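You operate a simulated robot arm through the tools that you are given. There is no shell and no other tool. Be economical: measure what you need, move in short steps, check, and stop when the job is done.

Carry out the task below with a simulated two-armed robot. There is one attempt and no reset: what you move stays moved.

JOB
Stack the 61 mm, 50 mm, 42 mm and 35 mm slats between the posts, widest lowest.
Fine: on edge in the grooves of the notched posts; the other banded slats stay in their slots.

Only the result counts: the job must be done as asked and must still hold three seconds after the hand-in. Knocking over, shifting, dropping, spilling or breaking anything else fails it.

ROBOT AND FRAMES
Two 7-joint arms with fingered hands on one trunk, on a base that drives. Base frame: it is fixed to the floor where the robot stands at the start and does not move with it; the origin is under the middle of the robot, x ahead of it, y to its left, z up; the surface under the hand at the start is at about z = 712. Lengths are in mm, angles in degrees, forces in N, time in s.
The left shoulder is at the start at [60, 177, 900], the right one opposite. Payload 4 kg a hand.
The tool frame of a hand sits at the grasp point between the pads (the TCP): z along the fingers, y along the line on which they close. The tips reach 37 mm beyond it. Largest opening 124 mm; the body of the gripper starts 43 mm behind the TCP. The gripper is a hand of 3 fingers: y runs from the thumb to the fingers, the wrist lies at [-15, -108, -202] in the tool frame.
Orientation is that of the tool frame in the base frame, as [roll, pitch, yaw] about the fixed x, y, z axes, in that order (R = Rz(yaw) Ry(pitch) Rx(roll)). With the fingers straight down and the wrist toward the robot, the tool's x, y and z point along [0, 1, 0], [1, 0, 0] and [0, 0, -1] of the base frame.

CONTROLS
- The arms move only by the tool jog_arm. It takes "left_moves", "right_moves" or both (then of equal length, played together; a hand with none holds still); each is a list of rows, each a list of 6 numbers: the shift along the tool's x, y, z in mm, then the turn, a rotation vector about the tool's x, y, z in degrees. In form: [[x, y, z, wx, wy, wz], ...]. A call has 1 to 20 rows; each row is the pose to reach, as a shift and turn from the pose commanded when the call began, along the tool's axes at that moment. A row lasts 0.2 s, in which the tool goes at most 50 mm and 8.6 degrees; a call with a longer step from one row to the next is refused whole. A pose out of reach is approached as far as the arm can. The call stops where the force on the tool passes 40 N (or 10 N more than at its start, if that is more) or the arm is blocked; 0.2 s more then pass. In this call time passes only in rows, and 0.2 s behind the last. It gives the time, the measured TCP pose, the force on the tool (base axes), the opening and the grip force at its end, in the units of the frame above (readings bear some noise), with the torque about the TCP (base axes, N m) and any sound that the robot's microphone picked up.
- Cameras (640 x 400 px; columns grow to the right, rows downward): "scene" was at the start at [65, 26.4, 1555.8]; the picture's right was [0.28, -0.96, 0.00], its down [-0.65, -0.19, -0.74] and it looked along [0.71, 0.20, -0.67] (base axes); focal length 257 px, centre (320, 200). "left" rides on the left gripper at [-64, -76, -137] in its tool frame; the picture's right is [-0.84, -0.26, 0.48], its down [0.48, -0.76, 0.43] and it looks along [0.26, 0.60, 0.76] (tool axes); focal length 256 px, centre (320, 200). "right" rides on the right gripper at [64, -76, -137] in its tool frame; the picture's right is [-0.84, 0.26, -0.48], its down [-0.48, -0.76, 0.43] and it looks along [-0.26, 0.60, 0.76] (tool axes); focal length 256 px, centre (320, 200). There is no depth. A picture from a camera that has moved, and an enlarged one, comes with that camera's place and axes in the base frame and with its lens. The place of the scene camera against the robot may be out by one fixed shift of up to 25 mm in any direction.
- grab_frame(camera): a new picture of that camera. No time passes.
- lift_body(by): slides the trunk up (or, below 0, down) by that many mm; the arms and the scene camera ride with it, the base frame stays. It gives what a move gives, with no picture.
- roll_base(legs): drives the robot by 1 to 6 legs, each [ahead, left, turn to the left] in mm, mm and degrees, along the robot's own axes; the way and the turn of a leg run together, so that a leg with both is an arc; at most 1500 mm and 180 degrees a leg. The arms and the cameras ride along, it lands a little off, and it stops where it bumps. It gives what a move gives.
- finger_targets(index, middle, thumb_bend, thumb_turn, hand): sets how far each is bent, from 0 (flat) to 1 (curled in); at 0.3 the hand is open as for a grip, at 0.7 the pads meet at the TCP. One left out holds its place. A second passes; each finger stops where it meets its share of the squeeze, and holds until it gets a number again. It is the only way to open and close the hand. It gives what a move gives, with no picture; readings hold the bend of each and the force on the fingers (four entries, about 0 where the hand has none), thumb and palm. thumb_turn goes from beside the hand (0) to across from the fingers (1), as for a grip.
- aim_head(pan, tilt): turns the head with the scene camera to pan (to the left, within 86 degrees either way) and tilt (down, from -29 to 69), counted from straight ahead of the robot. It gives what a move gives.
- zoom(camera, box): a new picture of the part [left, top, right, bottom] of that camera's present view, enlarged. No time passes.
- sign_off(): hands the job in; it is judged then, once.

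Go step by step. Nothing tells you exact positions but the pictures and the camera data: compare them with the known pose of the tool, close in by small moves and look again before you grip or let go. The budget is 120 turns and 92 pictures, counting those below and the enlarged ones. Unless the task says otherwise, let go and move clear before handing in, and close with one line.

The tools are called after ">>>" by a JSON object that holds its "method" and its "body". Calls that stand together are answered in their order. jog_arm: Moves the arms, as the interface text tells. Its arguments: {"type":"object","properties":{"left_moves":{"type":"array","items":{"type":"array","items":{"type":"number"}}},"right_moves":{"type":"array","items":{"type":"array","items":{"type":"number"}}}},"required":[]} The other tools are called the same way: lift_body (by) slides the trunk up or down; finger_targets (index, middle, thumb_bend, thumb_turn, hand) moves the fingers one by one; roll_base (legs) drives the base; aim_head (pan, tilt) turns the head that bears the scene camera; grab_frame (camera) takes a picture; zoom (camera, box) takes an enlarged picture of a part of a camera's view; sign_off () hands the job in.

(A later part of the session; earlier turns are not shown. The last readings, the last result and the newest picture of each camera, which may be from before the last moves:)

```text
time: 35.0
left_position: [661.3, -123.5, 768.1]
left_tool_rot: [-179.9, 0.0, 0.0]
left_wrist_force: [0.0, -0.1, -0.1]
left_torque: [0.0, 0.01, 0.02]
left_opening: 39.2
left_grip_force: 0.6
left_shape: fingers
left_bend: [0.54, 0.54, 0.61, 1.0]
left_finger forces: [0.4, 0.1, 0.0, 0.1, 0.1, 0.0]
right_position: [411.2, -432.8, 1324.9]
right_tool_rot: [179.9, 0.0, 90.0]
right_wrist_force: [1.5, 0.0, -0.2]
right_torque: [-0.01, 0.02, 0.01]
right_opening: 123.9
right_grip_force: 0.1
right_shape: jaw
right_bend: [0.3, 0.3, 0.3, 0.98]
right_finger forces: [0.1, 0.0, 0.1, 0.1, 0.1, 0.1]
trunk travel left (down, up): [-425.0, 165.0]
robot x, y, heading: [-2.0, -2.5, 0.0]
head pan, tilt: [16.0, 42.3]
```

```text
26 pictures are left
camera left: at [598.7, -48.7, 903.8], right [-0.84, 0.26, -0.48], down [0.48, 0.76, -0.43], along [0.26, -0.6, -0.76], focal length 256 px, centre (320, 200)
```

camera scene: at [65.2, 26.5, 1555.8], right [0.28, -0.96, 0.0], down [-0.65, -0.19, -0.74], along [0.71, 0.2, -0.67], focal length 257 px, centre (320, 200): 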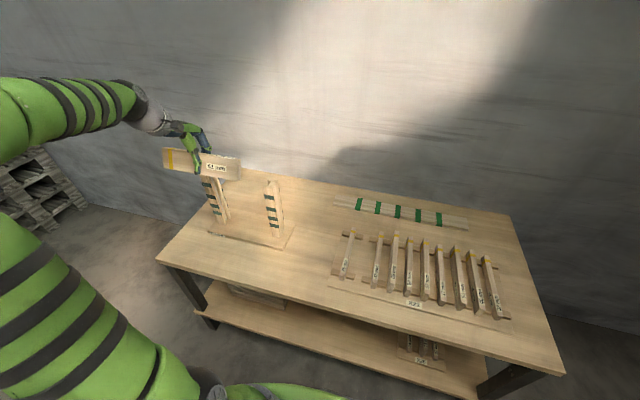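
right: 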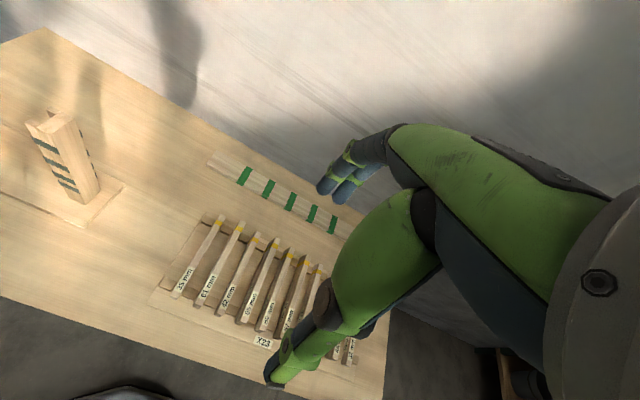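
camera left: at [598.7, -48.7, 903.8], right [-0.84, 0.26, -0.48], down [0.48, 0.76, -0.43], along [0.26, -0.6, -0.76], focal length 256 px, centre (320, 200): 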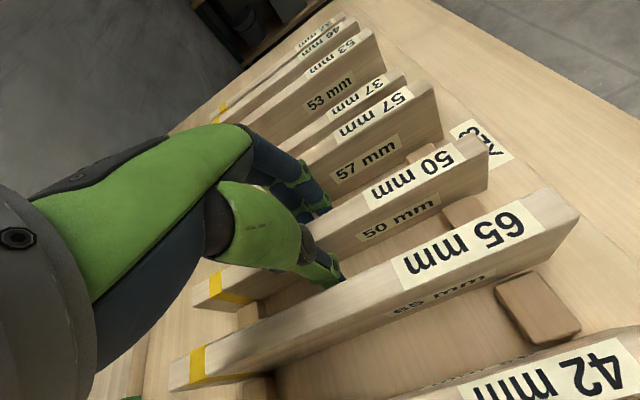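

Straddled cleanly. I'll bring the fingers to touching position first, then close the thumb.

>>> {"method": "finger_targets", "body": {"hand": "left", "index": 0.63, "middle": 0.63, "thumb_bend": 0.64}}

>>> {"method": "finger_targets", "body": {"hand": "left", "thumb_bend": 0.76}}

>>> {"method": "grab_frame", "body": {"camera": "left"}}

```text
time: 36.0
left_position: [661.0, -125.3, 769.8]
left_tool_rot: [-179.9, -0.1, 0.1]
left_wrist_force: [1.0, -13.3, 4.8]
left_torque: [-0.58, -0.02, 0.04]
left_opening: 29.6
left_grip_force: 7.6
left_shape: fingers
left_bend: [0.59, 0.59, 0.64, 1.0]
left_finger forces: [7.3, 7.4, 0.0, 0.0, 0.9, 0.1]
right_position: [410.6, -433.5, 1324.8]
right_tool_rot: [-180.0, 0.0, 90.1]
right_wrist_force: [0.1, -0.6, -0.6]
right_torque: [0.0, 0.0, 0.0]
right_opening: 123.8
right_grip_force: 0.2
right_shape: jaw
right_bend: [0.3, 0.3, 0.3, 0.98]
right_finger forces: [0.0, 0.0, 0.0, 0.1, 0.0, 0.0]
trunk travel left (down, up): [-425.0, 165.0]
robot x, y, heading: [4.6, -0.7, -0.0]
head pan, tilt: [16.0, 42.3]
```

```text
time: 37.0
left_position: [662.7, -122.5, 770.6]
left_tool_rot: [-179.9, 0.1, 0.0]
left_wrist_force: [1.7, -9.6, 0.4]
left_torque: [-0.63, -0.06, 0.04]
left_opening: 18.4
left_grip_force: 13.1
left_shape: fingers
left_bend: [0.57, 0.57, 0.73, 1.0]
left_finger forces: [9.5, 9.1, 0.1, 0.0, 8.8, 0.0]
right_position: [411.5, -434.3, 1324.5]
right_tool_rot: [-180.0, 0.0, 90.0]
right_wrist_force: [-0.2, -0.1, -1.2]
right_torque: [-0.01, 0.03, 0.0]
right_opening: 123.6
right_grip_force: 0.1
right_shape: jaw
right_bend: [0.3, 0.3, 0.3, 0.98]
right_finger forces: [0.0, 0.0, 0.0, 0.1, 0.1, 0.1]
trunk travel left (down, up): [-425.0, 165.0]
robot x, y, heading: [2.0, -2.2, -0.1]
head pan, tilt: [16.0, 42.3]
```

```text
25 pictures are left
camera left: at [598.7, -49.0, 903.9], right [-0.84, 0.26, -0.48], down [0.48, 0.76, -0.43], along [0.26, -0.6, -0.76], focal length 256 px, centre (320, 200)
```

left: 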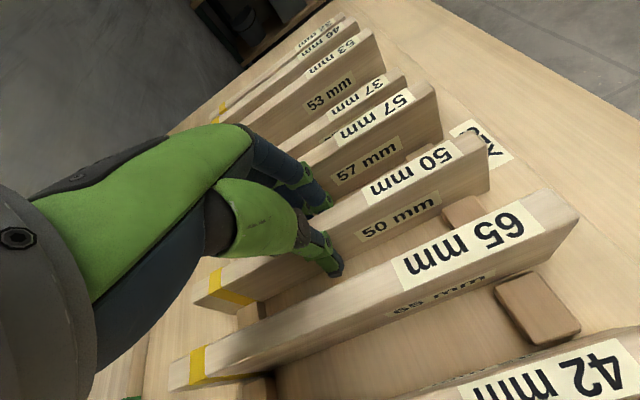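

The slot holds the slat firmly, but this offset makes the contact heights worse. I'll open, rise, shift the hand to the other side of centre (TCP y ≈ −141) and re-grip.

>>> {"method": "finger_targets", "body": {"hand": "left", "index": 0.54, "middle": 0.54, "thumb_bend": 0.61}}

>>> {"method": "jog_arm", "body": {"left_moves": [[0, 0, -25, 0, 0, 0], [0, 0, -55, 0, 0, 0], [0, 17, -55, 0, 0, 0]]}}

>>> {"method": "finger_targets", "body": {"hand": "left", "index": 0.62, "middle": 0.62, "thumb_bend": 0.55}}

>>> {"method": "jog_arm", "body": {"left_moves": [[0, 0, 20, 0, 0, 0], [0, 0, 40, 0, 0, 0], [0, 0, 56, 0, 0, 0]]}}

```text
time: 38.0
left_position: [662.2, -123.3, 769.1]
left_tool_rot: [-180.0, 0.0, 0.0]
left_wrist_force: [-0.5, 0.2, 0.0]
left_torque: [0.04, 0.02, -0.01]
left_opening: 39.1
left_grip_force: 0.1
left_shape: fingers
left_bend: [0.54, 0.54, 0.61, 1.0]
left_finger forces: [0.1, 0.2, 0.0, 0.0, 0.0, 0.0]
right_position: [410.8, -433.0, 1323.9]
right_tool_rot: [180.0, 0.0, 89.9]
right_wrist_force: [0.5, -0.2, -0.2]
right_torque: [0.02, -0.01, -0.02]
right_opening: 123.6
right_grip_force: 0.1
right_shape: jaw
right_bend: [0.3, 0.3, 0.3, 0.98]
right_finger forces: [0.1, 0.0, 0.0, 0.0, 0.0, 0.0]
trunk travel left (down, up): [-425.0, 165.0]
robot x, y, heading: [-2.2, -0.4, 0.1]
head pan, tilt: [16.0, 42.3]
```

```text
time: 38.8
left_position: [660.9, -140.2, 824.6]
left_tool_rot: [-179.9, 0.1, 0.0]
left_wrist_force: [0.1, 0.1, 0.6]
left_torque: [0.03, -0.01, 0.03]
left_opening: 38.8
left_grip_force: 0.1
left_shape: fingers
left_bend: [0.54, 0.54, 0.61, 1.0]
left_finger forces: [0.0, 0.1, 0.1, 0.0, 0.0, 0.1]
right_position: [410.7, -433.4, 1323.4]
right_tool_rot: [-179.9, 0.0, 90.0]
right_wrist_force: [-0.4, -0.3, 0.7]
right_torque: [0.0, 0.02, -0.01]
right_opening: 123.8
right_grip_force: 0.1
right_shape: jaw
right_bend: [0.3, 0.3, 0.3, 0.98]
right_finger forces: [0.1, 0.0, 0.1, 0.0, 0.0, 0.1]
trunk travel left (down, up): [-425.0, 165.0]
robot x, y, heading: [2.2, 0.5, 0.1]
head pan, tilt: [16.0, 42.3]
```

```text
time: 39.8
left_position: [661.4, -139.8, 824.1]
left_tool_rot: [-179.9, -0.1, -0.1]
left_wrist_force: [-0.1, -0.1, 0.2]
left_torque: [0.02, 0.0, -0.02]
left_opening: 36.1
left_grip_force: 0.1
left_shape: fingers
left_bend: [0.62, 0.62, 0.55, 1.0]
left_finger forces: [0.0, 0.1, 0.0, 0.0, 0.1, 0.1]
right_position: [411.3, -433.2, 1324.6]
right_tool_rot: [179.9, 0.0, 90.1]
right_wrist_force: [1.3, 0.4, -0.2]
right_torque: [-0.03, -0.01, 0.0]
right_opening: 123.7
right_grip_force: 0.1
right_shape: jaw
right_bend: [0.3, 0.3, 0.3, 0.98]
right_finger forces: [0.0, 0.0, 0.0, 0.0, 0.1, 0.1]
trunk travel left (down, up): [-425.0, 165.0]
robot x, y, heading: [-3.6, -1.3, 0.0]
head pan, tilt: [16.0, 42.3]
```

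```text
time: 40.6
left_position: [662.4, -139.5, 767.7]
left_tool_rot: [-179.9, 0.0, 0.1]
left_wrist_force: [0.1, -0.2, -0.2]
left_torque: [-0.03, 0.01, 0.0]
left_opening: 36.1
left_grip_force: 0.1
left_shape: fingers
left_bend: [0.62, 0.62, 0.55, 1.0]
left_finger forces: [0.0, 0.0, 0.1, 0.0, 0.0, 0.1]
right_position: [410.5, -433.7, 1323.8]
right_tool_rot: [179.9, 0.0, 90.1]
right_wrist_force: [0.0, 0.3, 0.1]
right_torque: [0.04, -0.01, -0.01]
right_opening: 123.6
right_grip_force: 0.1
right_shape: jaw
right_bend: [0.3, 0.3, 0.3, 0.98]
right_finger forces: [0.1, 0.0, 0.0, 0.0, 0.0, 0.0]
trunk travel left (down, up): [-425.0, 165.0]
robot x, y, heading: [1.4, -1.5, -0.2]
head pan, tilt: [16.0, 42.3]
```

Descended freely. Now close all and lift.

>>> {"method": "finger_targets", "body": {"hand": "left", "index": 0.76, "middle": 0.76, "thumb_bend": 0.76}}

>>> {"method": "jog_arm", "body": {"left_moves": [[0, 0, -15, 0, 0, 0], [0, 0, -40, 0, 0, 0], [0, 0, -80, 0, 0, 0], [0, 0, -120, 0, 0, 0], [0, 0, -160, 0, 0, 0]]}}

>>> {"method": "grab_frame", "body": {"camera": "left"}}

```text
time: 41.6
left_position: [663.6, -140.1, 767.7]
left_tool_rot: [-179.8, 0.0, 0.0]
left_wrist_force: [-1.7, -7.4, -0.3]
left_torque: [-0.38, 0.07, -0.06]
left_opening: 16.1
left_grip_force: 23.0
left_shape: fingers
left_bend: [0.63, 0.64, 0.67, 1.0]
left_finger forces: [13.4, 13.1, 0.1, 0.0, 18.8, 0.0]
right_position: [411.8, -433.7, 1324.4]
right_tool_rot: [-180.0, 0.0, 90.0]
right_wrist_force: [-0.5, 0.6, -0.9]
right_torque: [-0.01, 0.0, -0.02]
right_opening: 123.5
right_grip_force: 0.2
right_shape: jaw
right_bend: [0.3, 0.3, 0.3, 0.98]
right_finger forces: [0.1, 0.1, 0.0, 0.0, 0.0, 0.0]
trunk travel left (down, up): [-425.0, 165.0]
robot x, y, heading: [-0.7, -0.8, 0.1]
head pan, tilt: [16.0, 42.3]
```

```text
time: 42.8
left_position: [660.3, -141.7, 927.9]
left_tool_rot: [-180.0, 0.0, -0.1]
left_wrist_force: [-0.9, 0.8, -0.9]
left_torque: [-0.01, 0.0, -0.01]
left_opening: 16.4
left_grip_force: 22.8
left_shape: fingers
left_bend: [0.64, 0.64, 0.67, 1.0]
left_finger forces: [11.7, 10.7, 0.0, 0.0, 22.0, 0.0]
right_position: [410.8, -432.9, 1324.5]
right_tool_rot: [-180.0, 0.0, 89.9]
right_wrist_force: [-0.4, 0.1, 0.1]
right_torque: [0.0, -0.02, -0.01]
right_opening: 123.6
right_grip_force: 0.1
right_shape: jaw
right_bend: [0.3, 0.3, 0.3, 0.98]
right_finger forces: [0.0, 0.0, 0.1, 0.0, 0.1, 0.1]
trunk travel left (down, up): [-425.0, 165.0]
robot x, y, heading: [0.0, -1.4, 0.2]
head pan, tilt: [16.0, 42.3]
```

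```text
24 pictures are left
camera left: at [597.2, -67.2, 1063.5], right [-0.84, 0.26, -0.48], down [0.48, 0.76, -0.43], along [0.26, -0.6, -0.76], focal length 256 px, centre (320, 200)
```

left: 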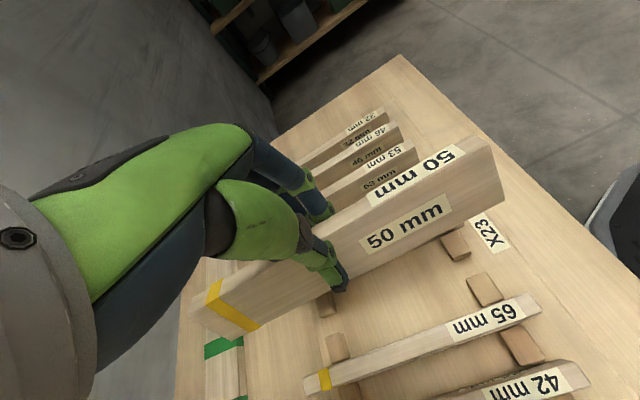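

Same finger readings as the first grip. One zoom to confirm the tilt in the hand.

>>> {"method": "zoom", "body": {"camera": "left", "box": [380, 110, 540, 210]}}

```text
4.00 times, centred on (460, 160) of left
camera zoom: at [597.2, -67.2, 1063.5], right [-0.84, 0.26, -0.48], down [0.48, 0.76, -0.43], along [0.26, -0.6, -0.76], focal length 1024 px, centre (-240, 360)
```

zoom: 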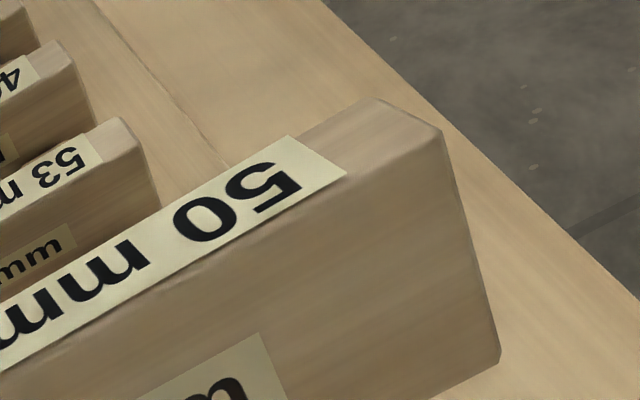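

Tilt is ~21° again, so I reuse the same approach. Carry it to the posts with yaw to 88.

>>> {"method": "jog_arm", "body": {"left_moves": [[0, -5, -45, 0, 0, 0], [0, -30, -85, 0, 0, -3], [-4, -65, -115, 0, 0, -8], [-9, -103, -140, 0, 0, -13], [-14, -142, -160, 0, 0, -18], [-19, -182, -176, 0, 0, -24], [-24, -222, -188, 0, 0, -30], [-29, -263, -196, 0, 0, -36], [-34, -304, -202, 0, 0, -42], [-39, -345, -202, 0, 0, -48], [-44, -386, -202, 0, 0, -54], [-50, -427, -202, 0, 0, -60], [-56, -468, -202, 0, 0, -66], [-62, -508, -202, 0, 0, -71], [-67, -546, -202, 0, 0, -76], [-72, -582, -202, 0, 0, -80], [-76, -615, -202, 0, 0, -84], [-79, -640, -202, 0, 0, -87], [-81, -652, -202, 0, 0, -88]]}}

>>> {"method": "jog_arm", "body": {"left_moves": [[0, 25, 10, -7, 0, 0], [-1, 50, 30, -14, 0, 0], [-2, 79, 60, -21, 0, 0], [-2.9, 81, 74, -21, 0, 0]]}}

>>> {"method": "zoom", "body": {"camera": "left", "box": [430, 140, 590, 240]}}

>>> {"method": "zoom", "body": {"camera": "left", "box": [180, 260, 340, 360]}}

```text
time: 46.8
left_position: [580.5, 511.0, 1132.5]
left_tool_rot: [-180.0, -0.2, 88.0]
left_wrist_force: [0.0, -0.4, -0.7]
left_torque: [-0.05, 0.01, -0.02]
left_opening: 16.3
left_grip_force: 22.2
left_shape: fingers
left_bend: [0.64, 0.64, 0.67, 1.0]
left_finger forces: [11.5, 10.4, 0.0, 0.0, 21.5, 0.0]
right_position: [410.9, -433.0, 1324.1]
right_tool_rot: [-179.9, -0.1, 90.0]
right_wrist_force: [-0.1, -0.5, -0.8]
right_torque: [0.01, -0.01, 0.0]
right_opening: 123.9
right_grip_force: 0.0
right_shape: jaw
right_bend: [0.3, 0.3, 0.3, 0.98]
right_finger forces: [0.0, 0.0, 0.0, 0.0, 0.1, 0.0]
trunk travel left (down, up): [-425.0, 165.0]
robot x, y, heading: [0.3, 3.9, -0.1]
head pan, tilt: [16.0, 42.3]
```

```text
time: 47.8
left_position: [661.6, 505.1, 1057.5]
left_tool_rot: [159.0, -0.3, 88.1]
left_wrist_force: [0.0, 0.0, -1.1]
left_torque: [0.02, 0.02, -0.01]
left_opening: 16.1
left_grip_force: 21.0
left_shape: fingers
left_bend: [0.64, 0.65, 0.67, 1.0]
left_finger forces: [11.3, 10.1, 0.0, 0.1, 21.4, 0.0]
right_position: [410.2, -434.2, 1323.8]
right_tool_rot: [-180.0, 0.0, 90.0]
right_wrist_force: [-0.3, -0.7, 0.5]
right_torque: [0.01, -0.02, -0.01]
right_opening: 123.7
right_grip_force: 0.1
right_shape: jaw
right_bend: [0.3, 0.3, 0.3, 0.98]
right_finger forces: [0.0, 0.1, 0.0, 0.1, 0.0, 0.1]
trunk travel left (down, up): [-425.0, 165.0]
robot x, y, heading: [-3.9, -2.8, 0.2]
head pan, tilt: [16.0, 42.3]
```

```text
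4.00 times, centred on (510, 190) of left
camera zoom: at [540.4, 444.7, 1155.0], right [-0.09, -0.83, -0.54], down [-0.54, 0.5, -0.68], along [0.84, 0.23, -0.5], focal length 1024 px, centre (-440, 240)
```

zoom: 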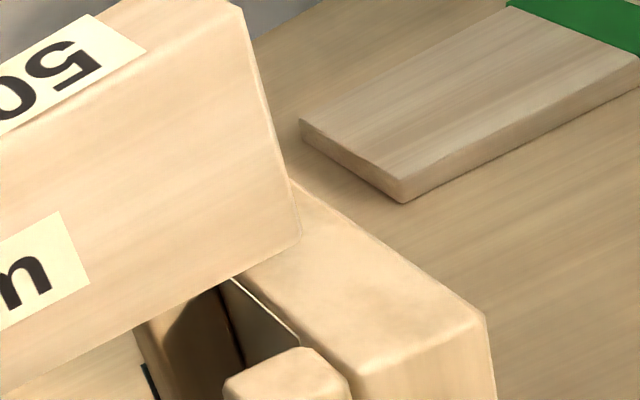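

```text
4.00 times, centred on (260, 310) of left
camera zoom: at [540.4, 444.7, 1155.0], right [-0.09, -0.83, -0.54], down [-0.54, 0.5, -0.68], along [0.84, 0.23, -0.5], focal length 1024 px, centre (560, -240)
```

zoom: 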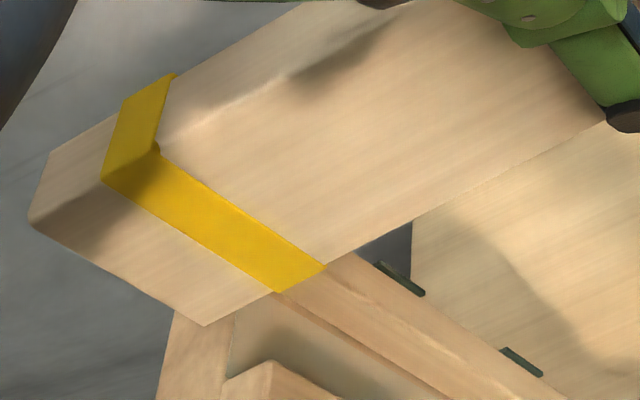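

The slat needs about +8 mm y, +4 mm x and −1.1° yaw. I'll apply this and lower 13 mm, then verify.

>>> {"method": "jog_arm", "body": {"left_moves": [[8.1, 3.5, 1.4, 0, -0.39, 1.03], [8.1, -1.2, 13.5, 0, -0.39, 1.03]]}}

>>> {"method": "zoom", "body": {"camera": "left", "box": [430, 140, 590, 240]}}

>>> {"method": "zoom", "body": {"camera": "left", "box": [180, 260, 340, 360]}}

```text
time: 48.4
left_position: [665.9, 514.2, 1043.9]
left_tool_rot: [159.0, -0.1, 87.0]
left_wrist_force: [-0.3, 0.0, -1.9]
left_torque: [0.0, 0.04, 0.02]
left_opening: 16.0
left_grip_force: 21.3
left_shape: fingers
left_bend: [0.64, 0.65, 0.67, 1.0]
left_finger forces: [11.3, 10.1, 0.1, 0.0, 21.4, 0.0]
right_position: [411.0, -432.9, 1323.9]
right_tool_rot: [180.0, 0.1, 90.0]
right_wrist_force: [0.0, -1.4, 0.0]
right_torque: [0.01, 0.01, 0.01]
right_opening: 123.8
right_grip_force: 0.1
right_shape: jaw
right_bend: [0.3, 0.3, 0.3, 0.98]
right_finger forces: [0.0, 0.0, 0.0, 0.1, 0.1, 0.0]
trunk travel left (down, up): [-425.0, 165.0]
robot x, y, heading: [0.2, 2.1, 0.1]
head pan, tilt: [16.0, 42.3]
```

```text
4.00 times, centred on (510, 190) of left
camera zoom: at [543.0, 455.8, 1142.4], right [-0.11, -0.83, -0.54], down [-0.53, 0.51, -0.68], along [0.84, 0.21, -0.5], focal length 1024 px, centre (-440, 240)
```

zoom: 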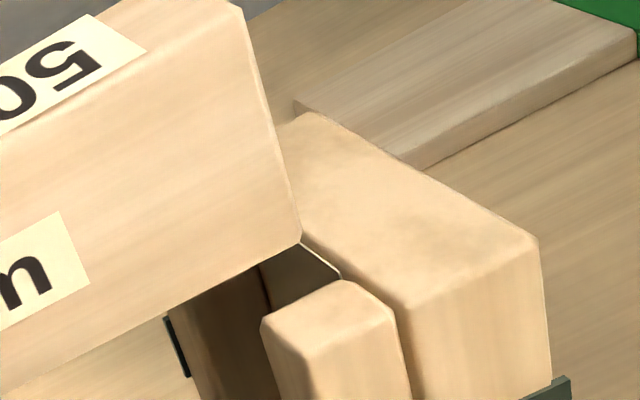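

```text
4.00 times, centred on (260, 310) of left
camera zoom: at [543.0, 455.8, 1142.4], right [-0.11, -0.83, -0.54], down [-0.53, 0.51, -0.68], along [0.84, 0.21, -0.5], focal length 1024 px, centre (560, -240)
```

zoom: 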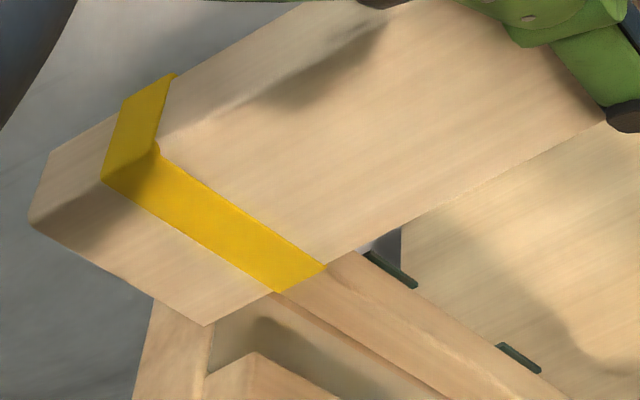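

Aligned within ~1 mm in y and yaw; +2 mm in x matches the earlier success. I'll apply and lower 20 mm.

>>> {"method": "jog_arm", "body": {"left_moves": [[1.0, 1.9, 0.7, 0, 0, 0], [1.0, -1.7, 10, 0, 0, 0], [1.0, -5.3, 19.4, 0, 0, 0]]}}

```text
time: 49.2
left_position: [668.1, 514.5, 1023.5]
left_tool_rot: [159.0, -0.1, 86.9]
left_wrist_force: [0.9, -0.4, -1.0]
left_torque: [0.0, 0.01, 0.01]
left_opening: 15.8
left_grip_force: 21.5
left_shape: fingers
left_bend: [0.64, 0.65, 0.67, 1.0]
left_finger forces: [11.2, 10.2, 0.1, 0.0, 21.4, 0.1]
right_position: [411.1, -433.1, 1324.2]
right_tool_rot: [-180.0, 0.0, 89.9]
right_wrist_force: [-0.7, 0.1, -0.3]
right_torque: [-0.01, -0.01, 0.02]
right_opening: 123.7
right_grip_force: 0.1
right_shape: jaw
right_bend: [0.3, 0.3, 0.3, 0.98]
right_finger forces: [0.0, 0.0, 0.1, 0.1, 0.1, 0.1]
trunk travel left (down, up): [-425.0, 165.0]
robot x, y, heading: [-1.1, 3.7, 0.1]
head pan, tilt: [16.0, 42.3]
```

Entered the grooves. Lower 180 mm, then gently to contact.

>>> {"method": "jog_arm", "body": {"left_moves": [[0, -8.9, 23.3, 0, 0, 0], [0, -17.9, 46.7, 0, 0, 0], [0, -26.8, 70, 0, 0, 0], [0, -35.8, 93.4, 0, 0, 0], [0, -44.7, 116.7, 0, 0, 0], [0, -53.7, 140, 0, 0, 0], [0, -60.9, 158.8, 0, 0, 0], [0, -64.4, 168.1, 0, 0, 0]]}}

>>> {"method": "jog_arm", "body": {"left_moves": [[0, -1.1, 2.8, 0, 0, 0], [0, -2.1, 5.6, 0, 0, 0]]}}

```text
time: 51.0
left_position: [668.5, 516.5, 844.2]
left_tool_rot: [159.1, 0.0, 86.8]
left_wrist_force: [0.2, 0.0, -0.6]
left_torque: [-0.02, 0.07, 0.02]
left_opening: 16.1
left_grip_force: 21.3
left_shape: fingers
left_bend: [0.64, 0.65, 0.67, 1.0]
left_finger forces: [11.2, 10.1, 0.1, 0.0, 21.4, 0.0]
right_position: [410.6, -433.1, 1324.3]
right_tool_rot: [-179.9, 0.0, 89.9]
right_wrist_force: [-0.6, 0.3, 0.5]
right_torque: [0.01, -0.01, -0.02]
right_opening: 123.7
right_grip_force: 0.0
right_shape: jaw
right_bend: [0.3, 0.3, 0.3, 0.98]
right_finger forces: [0.1, 0.1, 0.1, 0.0, 0.1, 0.0]
trunk travel left (down, up): [-425.0, 165.0]
robot x, y, heading: [2.3, -0.6, 0.1]
head pan, tilt: [16.0, 42.3]
```

```text
time: 51.6
left_position: [668.6, 515.2, 840.6]
left_tool_rot: [159.0, -0.1, 86.8]
left_wrist_force: [-0.3, 1.1, -0.5]
left_torque: [0.01, 0.01, -0.03]
left_opening: 16.3
left_grip_force: 21.2
left_shape: fingers
left_bend: [0.64, 0.65, 0.67, 1.0]
left_finger forces: [11.2, 10.3, 0.1, 0.0, 21.3, 0.1]
right_position: [410.2, -433.7, 1325.4]
right_tool_rot: [180.0, 0.0, 89.9]
right_wrist_force: [-0.4, -0.1, -0.3]
right_torque: [0.01, 0.02, 0.01]
right_opening: 123.7
right_grip_force: 0.0
right_shape: jaw
right_bend: [0.3, 0.3, 0.3, 0.98]
right_finger forces: [0.0, 0.0, 0.0, 0.1, 0.0, 0.1]
trunk travel left (down, up): [-425.0, 165.0]
robot x, y, heading: [-1.5, 0.2, -0.1]
head pan, tilt: [16.0, 42.3]
```

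Continue gently.

>>> {"method": "jog_arm", "body": {"left_moves": [[0, -1.1, 2.8, 0, 0, 0], [0, -2.1, 5.6, 0, 0, 0], [0, -2.5, 6.5, 0, 0, 0]]}}

```text
time: 52.4
left_position: [668.4, 515.8, 831.4]
left_tool_rot: [159.0, -0.1, 86.8]
left_wrist_force: [-0.5, -0.7, -0.7]
left_torque: [-0.01, 0.01, 0.02]
left_opening: 15.9
left_grip_force: 22.0
left_shape: fingers
left_bend: [0.64, 0.65, 0.67, 1.0]
left_finger forces: [11.2, 10.2, 0.0, 0.0, 21.5, 0.0]
right_position: [410.5, -432.8, 1324.0]
right_tool_rot: [-180.0, 0.0, 90.0]
right_wrist_force: [0.1, -0.3, -0.3]
right_torque: [0.01, -0.03, -0.01]
right_opening: 123.8
right_grip_force: 0.1
right_shape: jaw
right_bend: [0.3, 0.3, 0.3, 0.98]
right_finger forces: [0.1, 0.0, 0.0, 0.0, 0.1, 0.0]
trunk travel left (down, up): [-425.0, 165.0]
robot x, y, heading: [-3.1, -1.8, 0.5]
head pan, tilt: [16.0, 42.3]
```

>>> {"method": "jog_arm", "body": {"left_moves": [[0, -1.1, 2.8, 0, 0, 0], [0, -1.8, 4.7, 0, 0, 0]]}}

```text
time: 53.0
left_position: [667.6, 515.0, 828.4]
left_tool_rot: [158.8, -0.2, 86.8]
left_wrist_force: [-3.7, 0.3, 12.4]
left_torque: [-0.01, -0.13, 0.02]
left_opening: 15.8
left_grip_force: 23.1
left_shape: fingers
left_bend: [0.64, 0.64, 0.67, 1.0]
left_finger forces: [11.2, 10.7, 0.0, 0.0, 24.4, 0.0]
right_position: [411.2, -433.6, 1324.7]
right_tool_rot: [180.0, 0.0, 90.0]
right_wrist_force: [0.4, 0.0, 0.4]
right_torque: [-0.01, 0.02, 0.0]
right_opening: 123.5
right_grip_force: 0.1
right_shape: jaw
right_bend: [0.3, 0.3, 0.3, 0.98]
right_finger forces: [0.0, 0.0, 0.0, 0.1, 0.0, 0.0]
trunk travel left (down, up): [-425.0, 165.0]
robot x, y, heading: [0.4, 1.7, 0.2]
head pan, tilt: [16.0, 42.3]
```

Seated on the 61 mm slat. Release, rise, and check.

>>> {"method": "finger_targets", "body": {"hand": "left", "index": 0.52, "middle": 0.52, "thumb_bend": 0.52}}

>>> {"method": "jog_arm", "body": {"left_moves": [[0, 3.6, -9.3, 0, 0, 0], [0, 9, -23, 0, 0, 0], [0, 18, -46.7, 0, 0, 0], [0, 32, -84, 0, 0, 0], [0, 48, -126, 0, 0, 0], [0, 64, -168, 0, 0, 0], [0, 80, -210, 0, 0, 0], [0, 96, -250, 0, 0, 0], [0, 111, -290, 7, 0, 0], [0, 122, -318, 14, 0, 0], [0, 132, -345, 21, 0, 0]]}}

>>> {"method": "zoom", "body": {"camera": "scene", "box": [180, 160, 324, 250]}}

```text
time: 54.0
left_position: [669.5, 516.2, 827.0]
left_tool_rot: [159.1, -0.1, 86.8]
left_wrist_force: [-0.4, 0.2, 0.5]
left_torque: [0.0, 0.01, -0.02]
left_opening: 55.8
left_grip_force: 0.1
left_shape: fingers
left_bend: [0.52, 0.52, 0.52, 1.0]
left_finger forces: [0.0, 0.0, 0.1, 0.0, 0.0, 0.0]
right_position: [409.5, -432.8, 1326.1]
right_tool_rot: [-180.0, 0.0, 90.0]
right_wrist_force: [-0.4, 0.1, -1.0]
right_torque: [0.0, -0.03, 0.06]
right_opening: 123.6
right_grip_force: 0.0
right_shape: jaw
right_bend: [0.3, 0.3, 0.3, 0.98]
right_finger forces: [0.0, 0.0, 0.0, 0.1, 0.1, 0.1]
trunk travel left (down, up): [-425.0, 165.0]
robot x, y, heading: [0.9, -2.5, -0.0]
head pan, tilt: [16.0, 42.3]
```

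```text
time: 56.4
left_position: [666.7, 516.2, 1194.4]
left_tool_rot: [-180.0, -0.1, 87.0]
left_wrist_force: [0.3, -0.4, 0.0]
left_torque: [-0.01, 0.0, -0.01]
left_opening: 55.7
left_grip_force: 0.1
left_shape: fingers
left_bend: [0.52, 0.52, 0.52, 1.0]
left_finger forces: [0.0, 0.1, 0.0, 0.0, 0.0, 0.1]
right_position: [411.4, -432.4, 1323.5]
right_tool_rot: [-179.9, 0.1, 90.1]
right_wrist_force: [0.3, 0.4, -0.2]
right_torque: [0.0, 0.0, 0.01]
right_opening: 123.6
right_grip_force: 0.1
right_shape: jaw
right_bend: [0.3, 0.3, 0.3, 0.98]
right_finger forces: [0.0, 0.0, 0.1, 0.0, 0.1, 0.0]
trunk travel left (down, up): [-425.0, 165.0]
robot x, y, heading: [-1.3, 0.5, 0.3]
head pan, tilt: [16.0, 42.3]
```

```text
4.44 times, centred on (252, 205) of scene
camera zoom: at [65.5, 26.1, 1555.8], right [0.28, -0.96, 0.0], down [-0.65, -0.19, -0.74], along [0.71, 0.2, -0.67], focal length 1143 px, centre (622, 178)
```

zoom: 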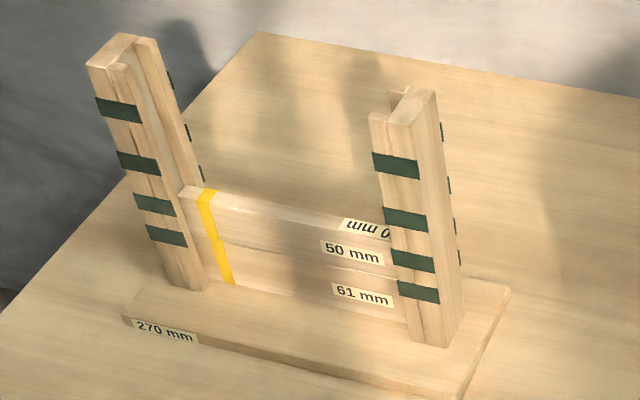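

50 mm is in place. Next the 42 mm slat (y ≈ −28). Travel over it, pre-shape and check.

>>> {"method": "jog_arm", "body": {"left_moves": [[-25, 1, 0, 0, 0, 4], [-60, 2, 0, 0, 0, 9], [-100, 4, 0, 0, 0, 15], [-140, 6, 5, 0, 0, 21], [-178, 7, 20, 0, 0, 27], [-214, 9, 40, 0, 0, 33], [-250, 10, 62, 0, 0, 39], [-286, 12, 86, 0, 0, 45], [-322, 13, 110, 0, 0, 51], [-358, 15, 134, 0, 0, 57], [-394, 16, 160, 0, 0, 63], [-428, 18, 186, 0, 0, 69], [-460, 19, 212, 0, 0, 74], [-490, 20, 240, 0, 0, 79], [-520, 21, 268, 0, 0, 83], [-547.6, 22.5, 294, 0, 0, 87]]}}

>>> {"method": "finger_targets", "body": {"hand": "left", "index": 0.62, "middle": 0.62, "thumb_bend": 0.55}}

>>> {"method": "grab_frame", "body": {"camera": "left"}}

```text
time: 59.8
left_position: [660.5, -32.1, 899.3]
left_tool_rot: [-180.0, -0.2, -0.2]
left_wrist_force: [0.0, 0.6, -0.3]
left_torque: [0.0, 0.0, 0.01]
left_opening: 55.9
left_grip_force: 0.1
left_shape: fingers
left_bend: [0.52, 0.52, 0.52, 1.0]
left_finger forces: [0.0, 0.0, 0.0, 0.1, 0.1, 0.0]
right_position: [410.0, -433.5, 1324.0]
right_tool_rot: [180.0, 0.0, 90.1]
right_wrist_force: [-0.7, 0.6, -1.1]
right_torque: [0.02, 0.01, 0.01]
right_opening: 123.8
right_grip_force: 0.0
right_shape: jaw
right_bend: [0.3, 0.3, 0.3, 0.98]
right_finger forces: [0.0, 0.0, 0.0, 0.0, 0.0, 0.1]
trunk travel left (down, up): [-425.0, 165.0]
robot x, y, heading: [1.6, -2.1, 0.2]
head pan, tilt: [16.0, 42.3]
```

```text
time: 60.8
left_position: [660.0, -33.2, 900.3]
left_tool_rot: [-179.9, 0.0, -0.1]
left_wrist_force: [0.0, 0.7, -0.9]
left_torque: [0.0, -0.02, -0.01]
left_opening: 36.1
left_grip_force: 0.1
left_shape: fingers
left_bend: [0.62, 0.62, 0.55, 1.0]
left_finger forces: [0.1, 0.0, 0.0, 0.0, 0.0, 0.0]
right_position: [410.9, -433.4, 1324.5]
right_tool_rot: [180.0, -0.1, 90.0]
right_wrist_force: [-0.2, 0.3, -0.2]
right_torque: [0.01, 0.03, 0.0]
right_opening: 123.3
right_grip_force: 0.0
right_shape: jaw
right_bend: [0.3, 0.3, 0.3, 0.98]
right_finger forces: [0.0, 0.1, 0.0, 0.1, 0.0, 0.0]
trunk travel left (down, up): [-425.0, 165.0]
robot x, y, heading: [2.6, 4.7, -0.0]
head pan, tilt: [16.0, 42.3]
```

```text
17 pictures are left
camera left: at [597.6, 41.6, 1035.0], right [-0.84, 0.26, -0.48], down [0.49, 0.76, -0.43], along [0.25, -0.6, -0.76], focal length 256 px, centre (320, 200)
```

left: 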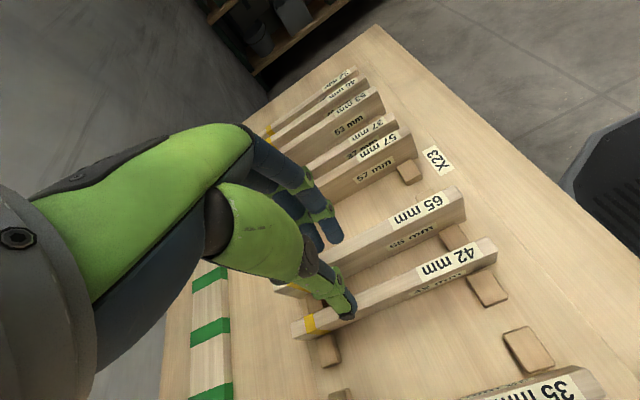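

Slat 42's +y face is at y ≈ −24; I'll shift −4 mm in y and descend to z 762, then grip and lift.

>>> {"method": "jog_arm", "body": {"left_moves": [[1, 4, 40, 0, 0, 0], [1, 4, 80, 0, 0, 0], [1, 4, 100, 0, 0, 0], [1, 4, 120, 0, 0, 0], [1, 4, 138, 0, 0, 0]]}}

>>> {"method": "finger_targets", "body": {"hand": "left", "index": 0.76, "middle": 0.76, "thumb_bend": 0.76}}

>>> {"method": "jog_arm", "body": {"left_moves": [[0, 0, -15, 0, 0, 0], [0, 0, -40, 0, 0, 0], [0, 0, -80, 0, 0, 0], [0, 0, -120, 0, 0, 0], [0, 0, -160, 0, 0, 0]]}}

>>> {"method": "zoom", "body": {"camera": "left", "box": [380, 110, 540, 210]}}

```text
time: 61.8
left_position: [663.5, -42.4, 802.1]
left_tool_rot: [179.3, -0.7, 0.1]
left_wrist_force: [-7.2, 4.4, 23.4]
left_torque: [-0.68, 0.02, -0.21]
left_opening: 35.3
left_grip_force: 11.8
left_shape: fingers
left_bend: [0.62, 0.65, 0.55, 1.0]
left_finger forces: [0.8, 23.7, 0.0, 0.1, 0.0, 0.0]
right_position: [410.9, -432.6, 1325.2]
right_tool_rot: [180.0, -0.1, 90.1]
right_wrist_force: [0.3, -0.2, -0.4]
right_torque: [-0.01, 0.06, -0.03]
right_opening: 123.8
right_grip_force: 0.1
right_shape: jaw
right_bend: [0.3, 0.3, 0.3, 0.98]
right_finger forces: [0.0, 0.0, 0.0, 0.0, 0.1, 0.1]
trunk travel left (down, up): [-425.0, 165.0]
robot x, y, heading: [-2.1, 2.7, 0.1]
head pan, tilt: [16.0, 42.3]
stopped in row 4 (left hand): the force on the tool passed its limit at 52 N (the readings are from after the stop); the commanded pose is now the measured one
```

```text
time: 62.8
left_position: [663.1, -40.0, 798.4]
left_tool_rot: [179.5, -0.5, 0.0]
left_wrist_force: [1.0, 0.0, -0.3]
left_torque: [0.0, 0.0, 0.06]
left_opening: 1.0
left_grip_force: 0.1
left_shape: fingers
left_bend: [0.74, 0.76, 0.68, 1.0]
left_finger forces: [0.0, 0.0, 0.0, 0.1, 0.1, 0.0]
right_position: [411.6, -432.5, 1324.2]
right_tool_rot: [-180.0, 0.0, 90.1]
right_wrist_force: [-0.1, 0.5, -0.1]
right_torque: [0.01, 0.01, 0.0]
right_opening: 123.8
right_grip_force: 0.0
right_shape: jaw
right_bend: [0.3, 0.3, 0.3, 0.98]
right_finger forces: [0.1, 0.0, 0.0, 0.0, 0.0, 0.0]
trunk travel left (down, up): [-425.0, 165.0]
robot x, y, heading: [0.8, 1.3, -0.0]
head pan, tilt: [16.0, 42.3]
```

```text
time: 64.0
left_position: [661.9, -39.8, 959.8]
left_tool_rot: [179.5, -0.6, 0.0]
left_wrist_force: [0.1, -0.6, 0.5]
left_torque: [0.02, -0.02, 0.03]
left_opening: 0.6
left_grip_force: 0.1
left_shape: fingers
left_bend: [0.74, 0.76, 0.68, 1.0]
left_finger forces: [0.0, 0.0, 0.0, 0.0, 0.0, 0.1]
right_position: [410.6, -433.6, 1323.9]
right_tool_rot: [-180.0, 0.0, 90.0]
right_wrist_force: [-1.4, 0.0, 0.1]
right_torque: [0.03, -0.03, -0.03]
right_opening: 123.5
right_grip_force: 0.0
right_shape: jaw
right_bend: [0.3, 0.3, 0.3, 0.98]
right_finger forces: [0.1, 0.1, 0.1, 0.0, 0.0, 0.0]
trunk travel left (down, up): [-425.0, 165.0]
robot x, y, heading: [-3.0, -0.7, -0.0]
head pan, tilt: [16.0, 42.3]
```

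```text
4.00 times, centred on (460, 160) of left
camera zoom: at [597.7, 36.6, 1093.1], right [-0.83, 0.25, -0.49], down [0.49, 0.76, -0.44], along [0.26, -0.6, -0.75], focal length 1024 px, centre (-240, 360)
```

zoom: 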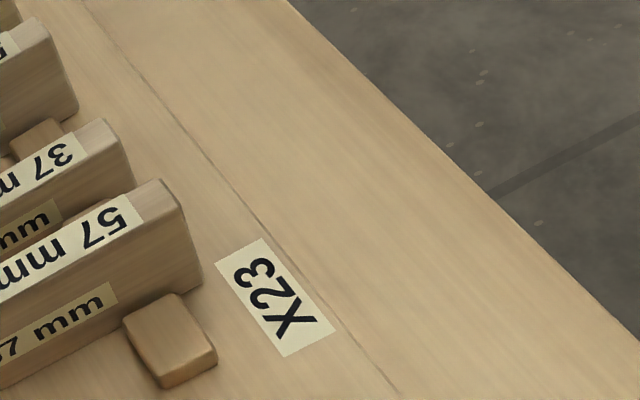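

The finger hit the taller 65 mm neighbour. I'll open, re-level, shift +10 mm in y and look from above.

>>> {"method": "finger_targets", "body": {"hand": "left", "index": 0.63, "middle": 0.63, "thumb_bend": 0.57}}

>>> {"method": "jog_arm", "body": {"left_moves": [[-1, -10, 40, 0.5, -0.6, 0], [-1, -10, 80, 0.5, -0.6, 0], [-1, -10, 120, 0.5, -0.6, 0]]}}

>>> {"method": "grab_frame", "body": {"camera": "left"}}

```text
time: 65.0
left_position: [662.2, -39.7, 958.9]
left_tool_rot: [179.6, -0.5, 0.1]
left_wrist_force: [-0.4, -0.2, -0.8]
left_torque: [0.02, -0.04, -0.01]
left_opening: 32.6
left_grip_force: 0.1
left_shape: fingers
left_bend: [0.63, 0.63, 0.56, 1.0]
left_finger forces: [0.0, 0.1, 0.0, 0.1, 0.1, 0.0]
right_position: [410.4, -433.1, 1324.8]
right_tool_rot: [-179.9, 0.0, 90.1]
right_wrist_force: [-0.2, -0.1, 0.3]
right_torque: [-0.01, 0.05, 0.01]
right_opening: 123.5
right_grip_force: 0.1
right_shape: jaw
right_bend: [0.3, 0.3, 0.3, 0.98]
right_finger forces: [0.1, 0.0, 0.0, 0.0, 0.0, 0.1]
trunk travel left (down, up): [-425.0, 165.0]
robot x, y, heading: [-2.0, -0.0, 0.1]
head pan, tilt: [16.0, 42.3]
```

```text
time: 65.8
left_position: [663.3, -30.5, 839.1]
left_tool_rot: [-180.0, 0.1, 0.1]
left_wrist_force: [-0.4, 0.9, 0.0]
left_torque: [0.01, 0.0, 0.01]
left_opening: 32.7
left_grip_force: 0.1
left_shape: fingers
left_bend: [0.63, 0.63, 0.56, 1.0]
left_finger forces: [0.0, 0.0, 0.0, 0.0, 0.0, 0.0]
right_position: [411.5, -432.7, 1323.9]
right_tool_rot: [180.0, 0.0, 90.1]
right_wrist_force: [0.0, 0.2, 0.4]
right_torque: [-0.03, 0.0, -0.06]
right_opening: 123.7
right_grip_force: 0.1
right_shape: jaw
right_bend: [0.3, 0.3, 0.3, 0.98]
right_finger forces: [0.0, 0.1, 0.1, 0.0, 0.1, 0.0]
trunk travel left (down, up): [-425.0, 165.0]
robot x, y, heading: [-1.2, -1.5, -0.2]
head pan, tilt: [16.0, 42.3]
```

```text
15 pictures are left
camera left: at [600.5, 45.4, 973.3], right [-0.84, 0.26, -0.48], down [0.48, 0.76, -0.43], along [0.25, -0.6, -0.76], focal length 256 px, centre (320, 200)
```

left: 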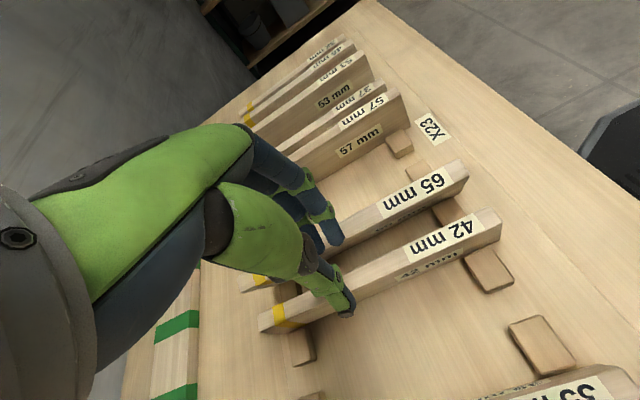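

I need to be sure the 65 mm slat has not shifted; one zoom on the ends.

>>> {"method": "zoom", "body": {"camera": "left", "box": [360, 130, 520, 230]}}

```text
4.00 times, centred on (440, 180) of left
camera zoom: at [600.5, 45.4, 973.3], right [-0.84, 0.26, -0.48], down [0.48, 0.76, -0.43], along [0.25, -0.6, -0.76], focal length 1024 px, centre (-160, 280)
```

zoom: 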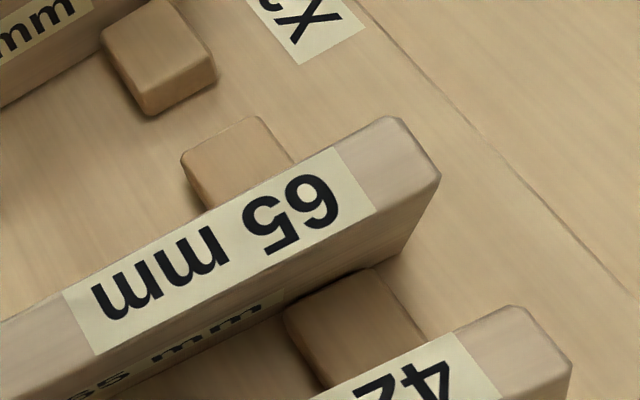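

The 65 mm slat leans ~16° toward +y in its slot (top edge at y ≈ −58, bottom −76). Before gripping the 42, I'll gently nudge its top back upright with the finger backs, above the 42's top edge.

>>> {"method": "finger_targets", "body": {"hand": "left", "index": 0.66, "middle": 0.66, "thumb_bend": 0.56}}

>>> {"method": "jog_arm", "body": {"left_moves": [[0, -1, 15, 0, 0, 0], [0, -1, 30, 0, 0, 0], [0, -1, 39, 0, 0, 0], [0, 3, 39, 0, 0, 0], [0, 7, 39, 0, 0, 0], [0, 10, 39, 0, 0, 0], [0, 13, 39, 0, 0, 0], [0, 16, 39, 0, 0, 0]]}}

>>> {"method": "zoom", "body": {"camera": "left", "box": [300, 100, 540, 250]}}

```text
time: 66.8
left_position: [663.4, -29.5, 838.5]
left_tool_rot: [-180.0, 0.0, 0.0]
left_wrist_force: [-0.8, 0.1, 0.7]
left_torque: [0.04, 0.02, -0.05]
left_opening: 28.6
left_grip_force: 0.2
left_shape: fingers
left_bend: [0.66, 0.66, 0.56, 1.0]
left_finger forces: [0.1, 0.1, 0.0, 0.0, 0.0, 0.0]
right_position: [412.6, -433.6, 1324.1]
right_tool_rot: [-180.0, -0.1, 90.1]
right_wrist_force: [0.1, 0.7, -0.3]
right_torque: [0.0, 0.02, 0.01]
right_opening: 123.8
right_grip_force: 0.0
right_shape: jaw
right_bend: [0.3, 0.3, 0.3, 0.98]
right_finger forces: [0.1, 0.1, 0.0, 0.0, 0.1, 0.0]
trunk travel left (down, up): [-425.0, 165.0]
robot x, y, heading: [-0.6, -2.9, -0.2]
head pan, tilt: [16.0, 42.3]
```

```text
time: 68.6
left_position: [661.5, -46.1, 801.3]
left_tool_rot: [179.9, -0.1, 0.2]
left_wrist_force: [2.5, 6.4, 36.0]
left_torque: [-0.53, -0.21, 0.04]
left_opening: 21.5
left_grip_force: 17.6
left_shape: fingers
left_bend: [0.71, 0.73, 0.56, 1.0]
left_finger forces: [11.0, 24.2, 0.0, 0.1, 0.0, 0.0]
right_position: [409.6, -432.9, 1326.2]
right_tool_rot: [179.9, 0.0, 90.1]
right_wrist_force: [-0.3, 0.1, 0.2]
right_torque: [-0.01, -0.02, 0.03]
right_opening: 123.5
right_grip_force: 0.1
right_shape: jaw
right_bend: [0.3, 0.3, 0.3, 0.98]
right_finger forces: [0.0, 0.0, 0.2, 0.0, 0.1, 0.0]
trunk travel left (down, up): [-425.0, 165.0]
robot x, y, heading: [0.9, -0.4, -0.2]
head pan, tilt: [16.0, 42.3]
```

```text
2.67 times, centred on (420, 175) of left
camera zoom: at [598.8, 28.2, 936.7], right [-0.84, 0.25, -0.49], down [0.48, 0.76, -0.43], along [0.26, -0.6, -0.76], focal length 683 px, centre (53, 267)
```

zoom: 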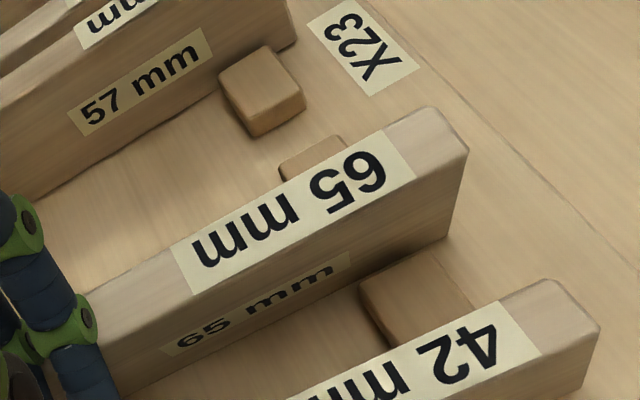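

The slat went partly upright (~11°) but the fingers rest on its top. I'll lift and let it settle.

>>> {"method": "jog_arm", "body": {"left_moves": [[0, -1, -10, 0, 0, 0], [0, -1, -25, 0, 0, 0], [0, -1, -40, 0, 0, 0]]}}

>>> {"method": "zoom", "body": {"camera": "left", "box": [320, 120, 512, 240]}}

```text
time: 69.4
left_position: [662.8, -44.9, 839.0]
left_tool_rot: [-179.9, 0.3, 0.1]
left_wrist_force: [0.1, -0.1, -0.1]
left_torque: [0.02, 0.03, -0.02]
left_opening: 28.4
left_grip_force: 0.1
left_shape: fingers
left_bend: [0.66, 0.66, 0.56, 1.0]
left_finger forces: [0.0, 0.0, 0.0, 0.0, 0.0, 0.1]
right_position: [411.0, -433.4, 1324.3]
right_tool_rot: [-180.0, 0.1, 90.0]
right_wrist_force: [0.6, 0.8, -0.4]
right_torque: [0.03, 0.02, -0.01]
right_opening: 123.5
right_grip_force: 0.0
right_shape: jaw
right_bend: [0.3, 0.3, 0.3, 0.98]
right_finger forces: [0.0, 0.0, 0.1, 0.0, 0.0, 0.0]
trunk travel left (down, up): [-425.0, 165.0]
robot x, y, heading: [2.7, -1.2, 0.2]
head pan, tilt: [16.0, 42.3]
```

```text
3.33 times, centred on (416, 180) of left
camera zoom: at [599.5, 28.5, 973.7], right [-0.84, 0.26, -0.48], down [0.48, 0.76, -0.44], along [0.25, -0.6, -0.76], focal length 853 px, centre (0, 267)
```

zoom: 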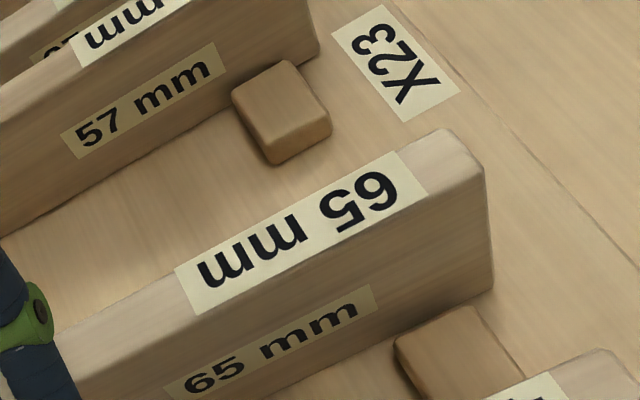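

The 65 mm slat is upright again (face at y ≈ −76). Now return to y −30 with fingers at 0.62 and descend around the 42.

>>> {"method": "finger_targets", "body": {"hand": "left", "index": 0.62, "middle": 0.62, "thumb_bend": 0.57}}

>>> {"method": "jog_arm", "body": {"left_moves": [[-1, -14, 0, 0, 0.2, 0], [-1, -14, 25, 0, 0.2, 0], [-1, -14, 45, 0, 0.2, 0], [-1, -14, 60, 0, 0.2, 0], [-1, -14, 76, 0, 0.2, 0]]}}

```text
time: 70.4
left_position: [662.2, -46.2, 840.0]
left_tool_rot: [180.0, 0.1, -0.1]
left_wrist_force: [-0.4, 0.2, -0.1]
left_torque: [-0.03, -0.05, 0.02]
left_opening: 34.0
left_grip_force: 0.0
left_shape: fingers
left_bend: [0.62, 0.62, 0.56, 1.0]
left_finger forces: [0.0, 0.0, 0.1, 0.1, 0.0, 0.0]
right_position: [411.9, -432.8, 1323.2]
right_tool_rot: [180.0, 0.0, 90.2]
right_wrist_force: [0.3, -0.1, -0.4]
right_torque: [-0.02, -0.05, 0.0]
right_opening: 123.6
right_grip_force: 0.0
right_shape: jaw
right_bend: [0.3, 0.3, 0.3, 0.98]
right_finger forces: [0.1, 0.0, 0.1, 0.1, 0.0, 0.0]
trunk travel left (down, up): [-425.0, 165.0]
robot x, y, heading: [-1.5, 1.5, 0.0]
head pan, tilt: [16.0, 42.3]
```

```text
time: 71.6
left_position: [662.3, -32.0, 762.4]
left_tool_rot: [-180.0, -0.1, 0.0]
left_wrist_force: [0.0, 0.7, -0.5]
left_torque: [0.01, -0.02, 0.03]
left_opening: 34.4
left_grip_force: 0.6
left_shape: fingers
left_bend: [0.62, 0.62, 0.56, 1.0]
left_finger forces: [0.1, 0.1, 0.1, 0.0, 0.2, 0.0]
right_position: [411.9, -432.2, 1324.0]
right_tool_rot: [180.0, 0.0, 90.1]
right_wrist_force: [-0.4, 0.7, 0.3]
right_torque: [0.01, -0.02, 0.01]
right_opening: 123.7
right_grip_force: 0.1
right_shape: jaw
right_bend: [0.3, 0.3, 0.3, 0.98]
right_finger forces: [0.0, 0.0, 0.0, 0.0, 0.0, 0.1]
trunk travel left (down, up): [-425.0, 165.0]
robot x, y, heading: [-1.6, 3.9, -0.2]
head pan, tilt: [16.0, 42.3]
```

Straddled with no load. Close, check, then lift.

>>> {"method": "finger_targets", "body": {"hand": "left", "index": 0.76, "middle": 0.76, "thumb_bend": 0.76}}

>>> {"method": "jog_arm", "body": {"left_moves": [[0, 0, -15, 0, 0, 0], [0, 0, -40, 0, 0, 0], [0, 0, -80, 0, 0, 0], [0, 0, -120, 0, 0, 0], [0, 0, -166, 0, 0, 0]]}}

>>> {"method": "grab_frame", "body": {"camera": "left"}}

```text
time: 72.6
left_position: [661.1, -32.9, 762.9]
left_tool_rot: [179.9, -0.1, 0.0]
left_wrist_force: [0.0, -2.2, 0.2]
left_torque: [-0.09, 0.01, -0.06]
left_opening: 17.0
left_grip_force: 24.6
left_shape: fingers
left_bend: [0.65, 0.66, 0.66, 1.0]
left_finger forces: [12.6, 12.5, 0.0, 0.0, 23.1, 0.0]
right_position: [410.8, -433.6, 1323.6]
right_tool_rot: [179.9, 0.1, 90.1]
right_wrist_force: [-0.3, 1.1, 0.0]
right_torque: [-0.02, 0.0, 0.0]
right_opening: 123.8
right_grip_force: 0.1
right_shape: jaw
right_bend: [0.3, 0.3, 0.3, 0.98]
right_finger forces: [0.0, 0.1, 0.0, 0.0, 0.1, 0.0]
trunk travel left (down, up): [-425.0, 165.0]
robot x, y, heading: [-3.7, -3.2, 0.3]
head pan, tilt: [16.0, 42.3]
```

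```text
time: 73.8
left_position: [661.7, -32.7, 931.3]
left_tool_rot: [-179.9, -0.1, 0.0]
left_wrist_force: [0.7, 0.7, -1.4]
left_torque: [-0.02, -0.01, -0.01]
left_opening: 16.9
left_grip_force: 23.9
left_shape: fingers
left_bend: [0.65, 0.66, 0.66, 1.0]
left_finger forces: [12.8, 11.1, 0.0, 0.1, 23.4, 0.0]
right_position: [411.8, -432.3, 1325.1]
right_tool_rot: [180.0, 0.0, 90.0]
right_wrist_force: [-0.2, -0.7, 0.2]
right_torque: [0.04, -0.01, 0.01]
right_opening: 123.7
right_grip_force: 0.2
right_shape: jaw
right_bend: [0.3, 0.3, 0.3, 0.98]
right_finger forces: [0.1, 0.0, 0.1, 0.0, 0.0, 0.1]
trunk travel left (down, up): [-425.0, 165.0]
robot x, y, heading: [0.5, -3.6, 0.1]
head pan, tilt: [16.0, 42.3]
```

```text
11 pictures are left
camera left: at [598.3, 41.5, 1065.4], right [-0.84, 0.26, -0.48], down [0.48, 0.76, -0.43], along [0.26, -0.6, -0.76], focal length 256 px, centre (320, 200)
```

left: 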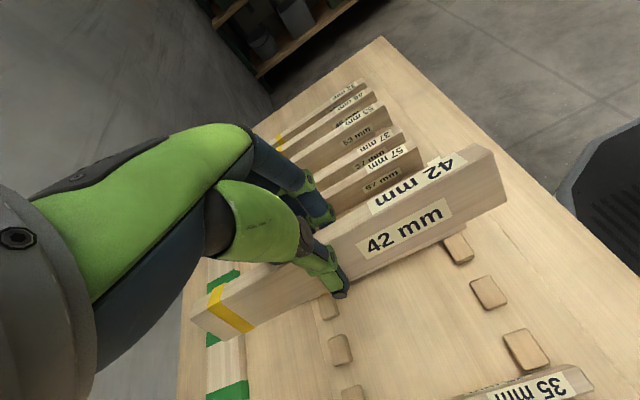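

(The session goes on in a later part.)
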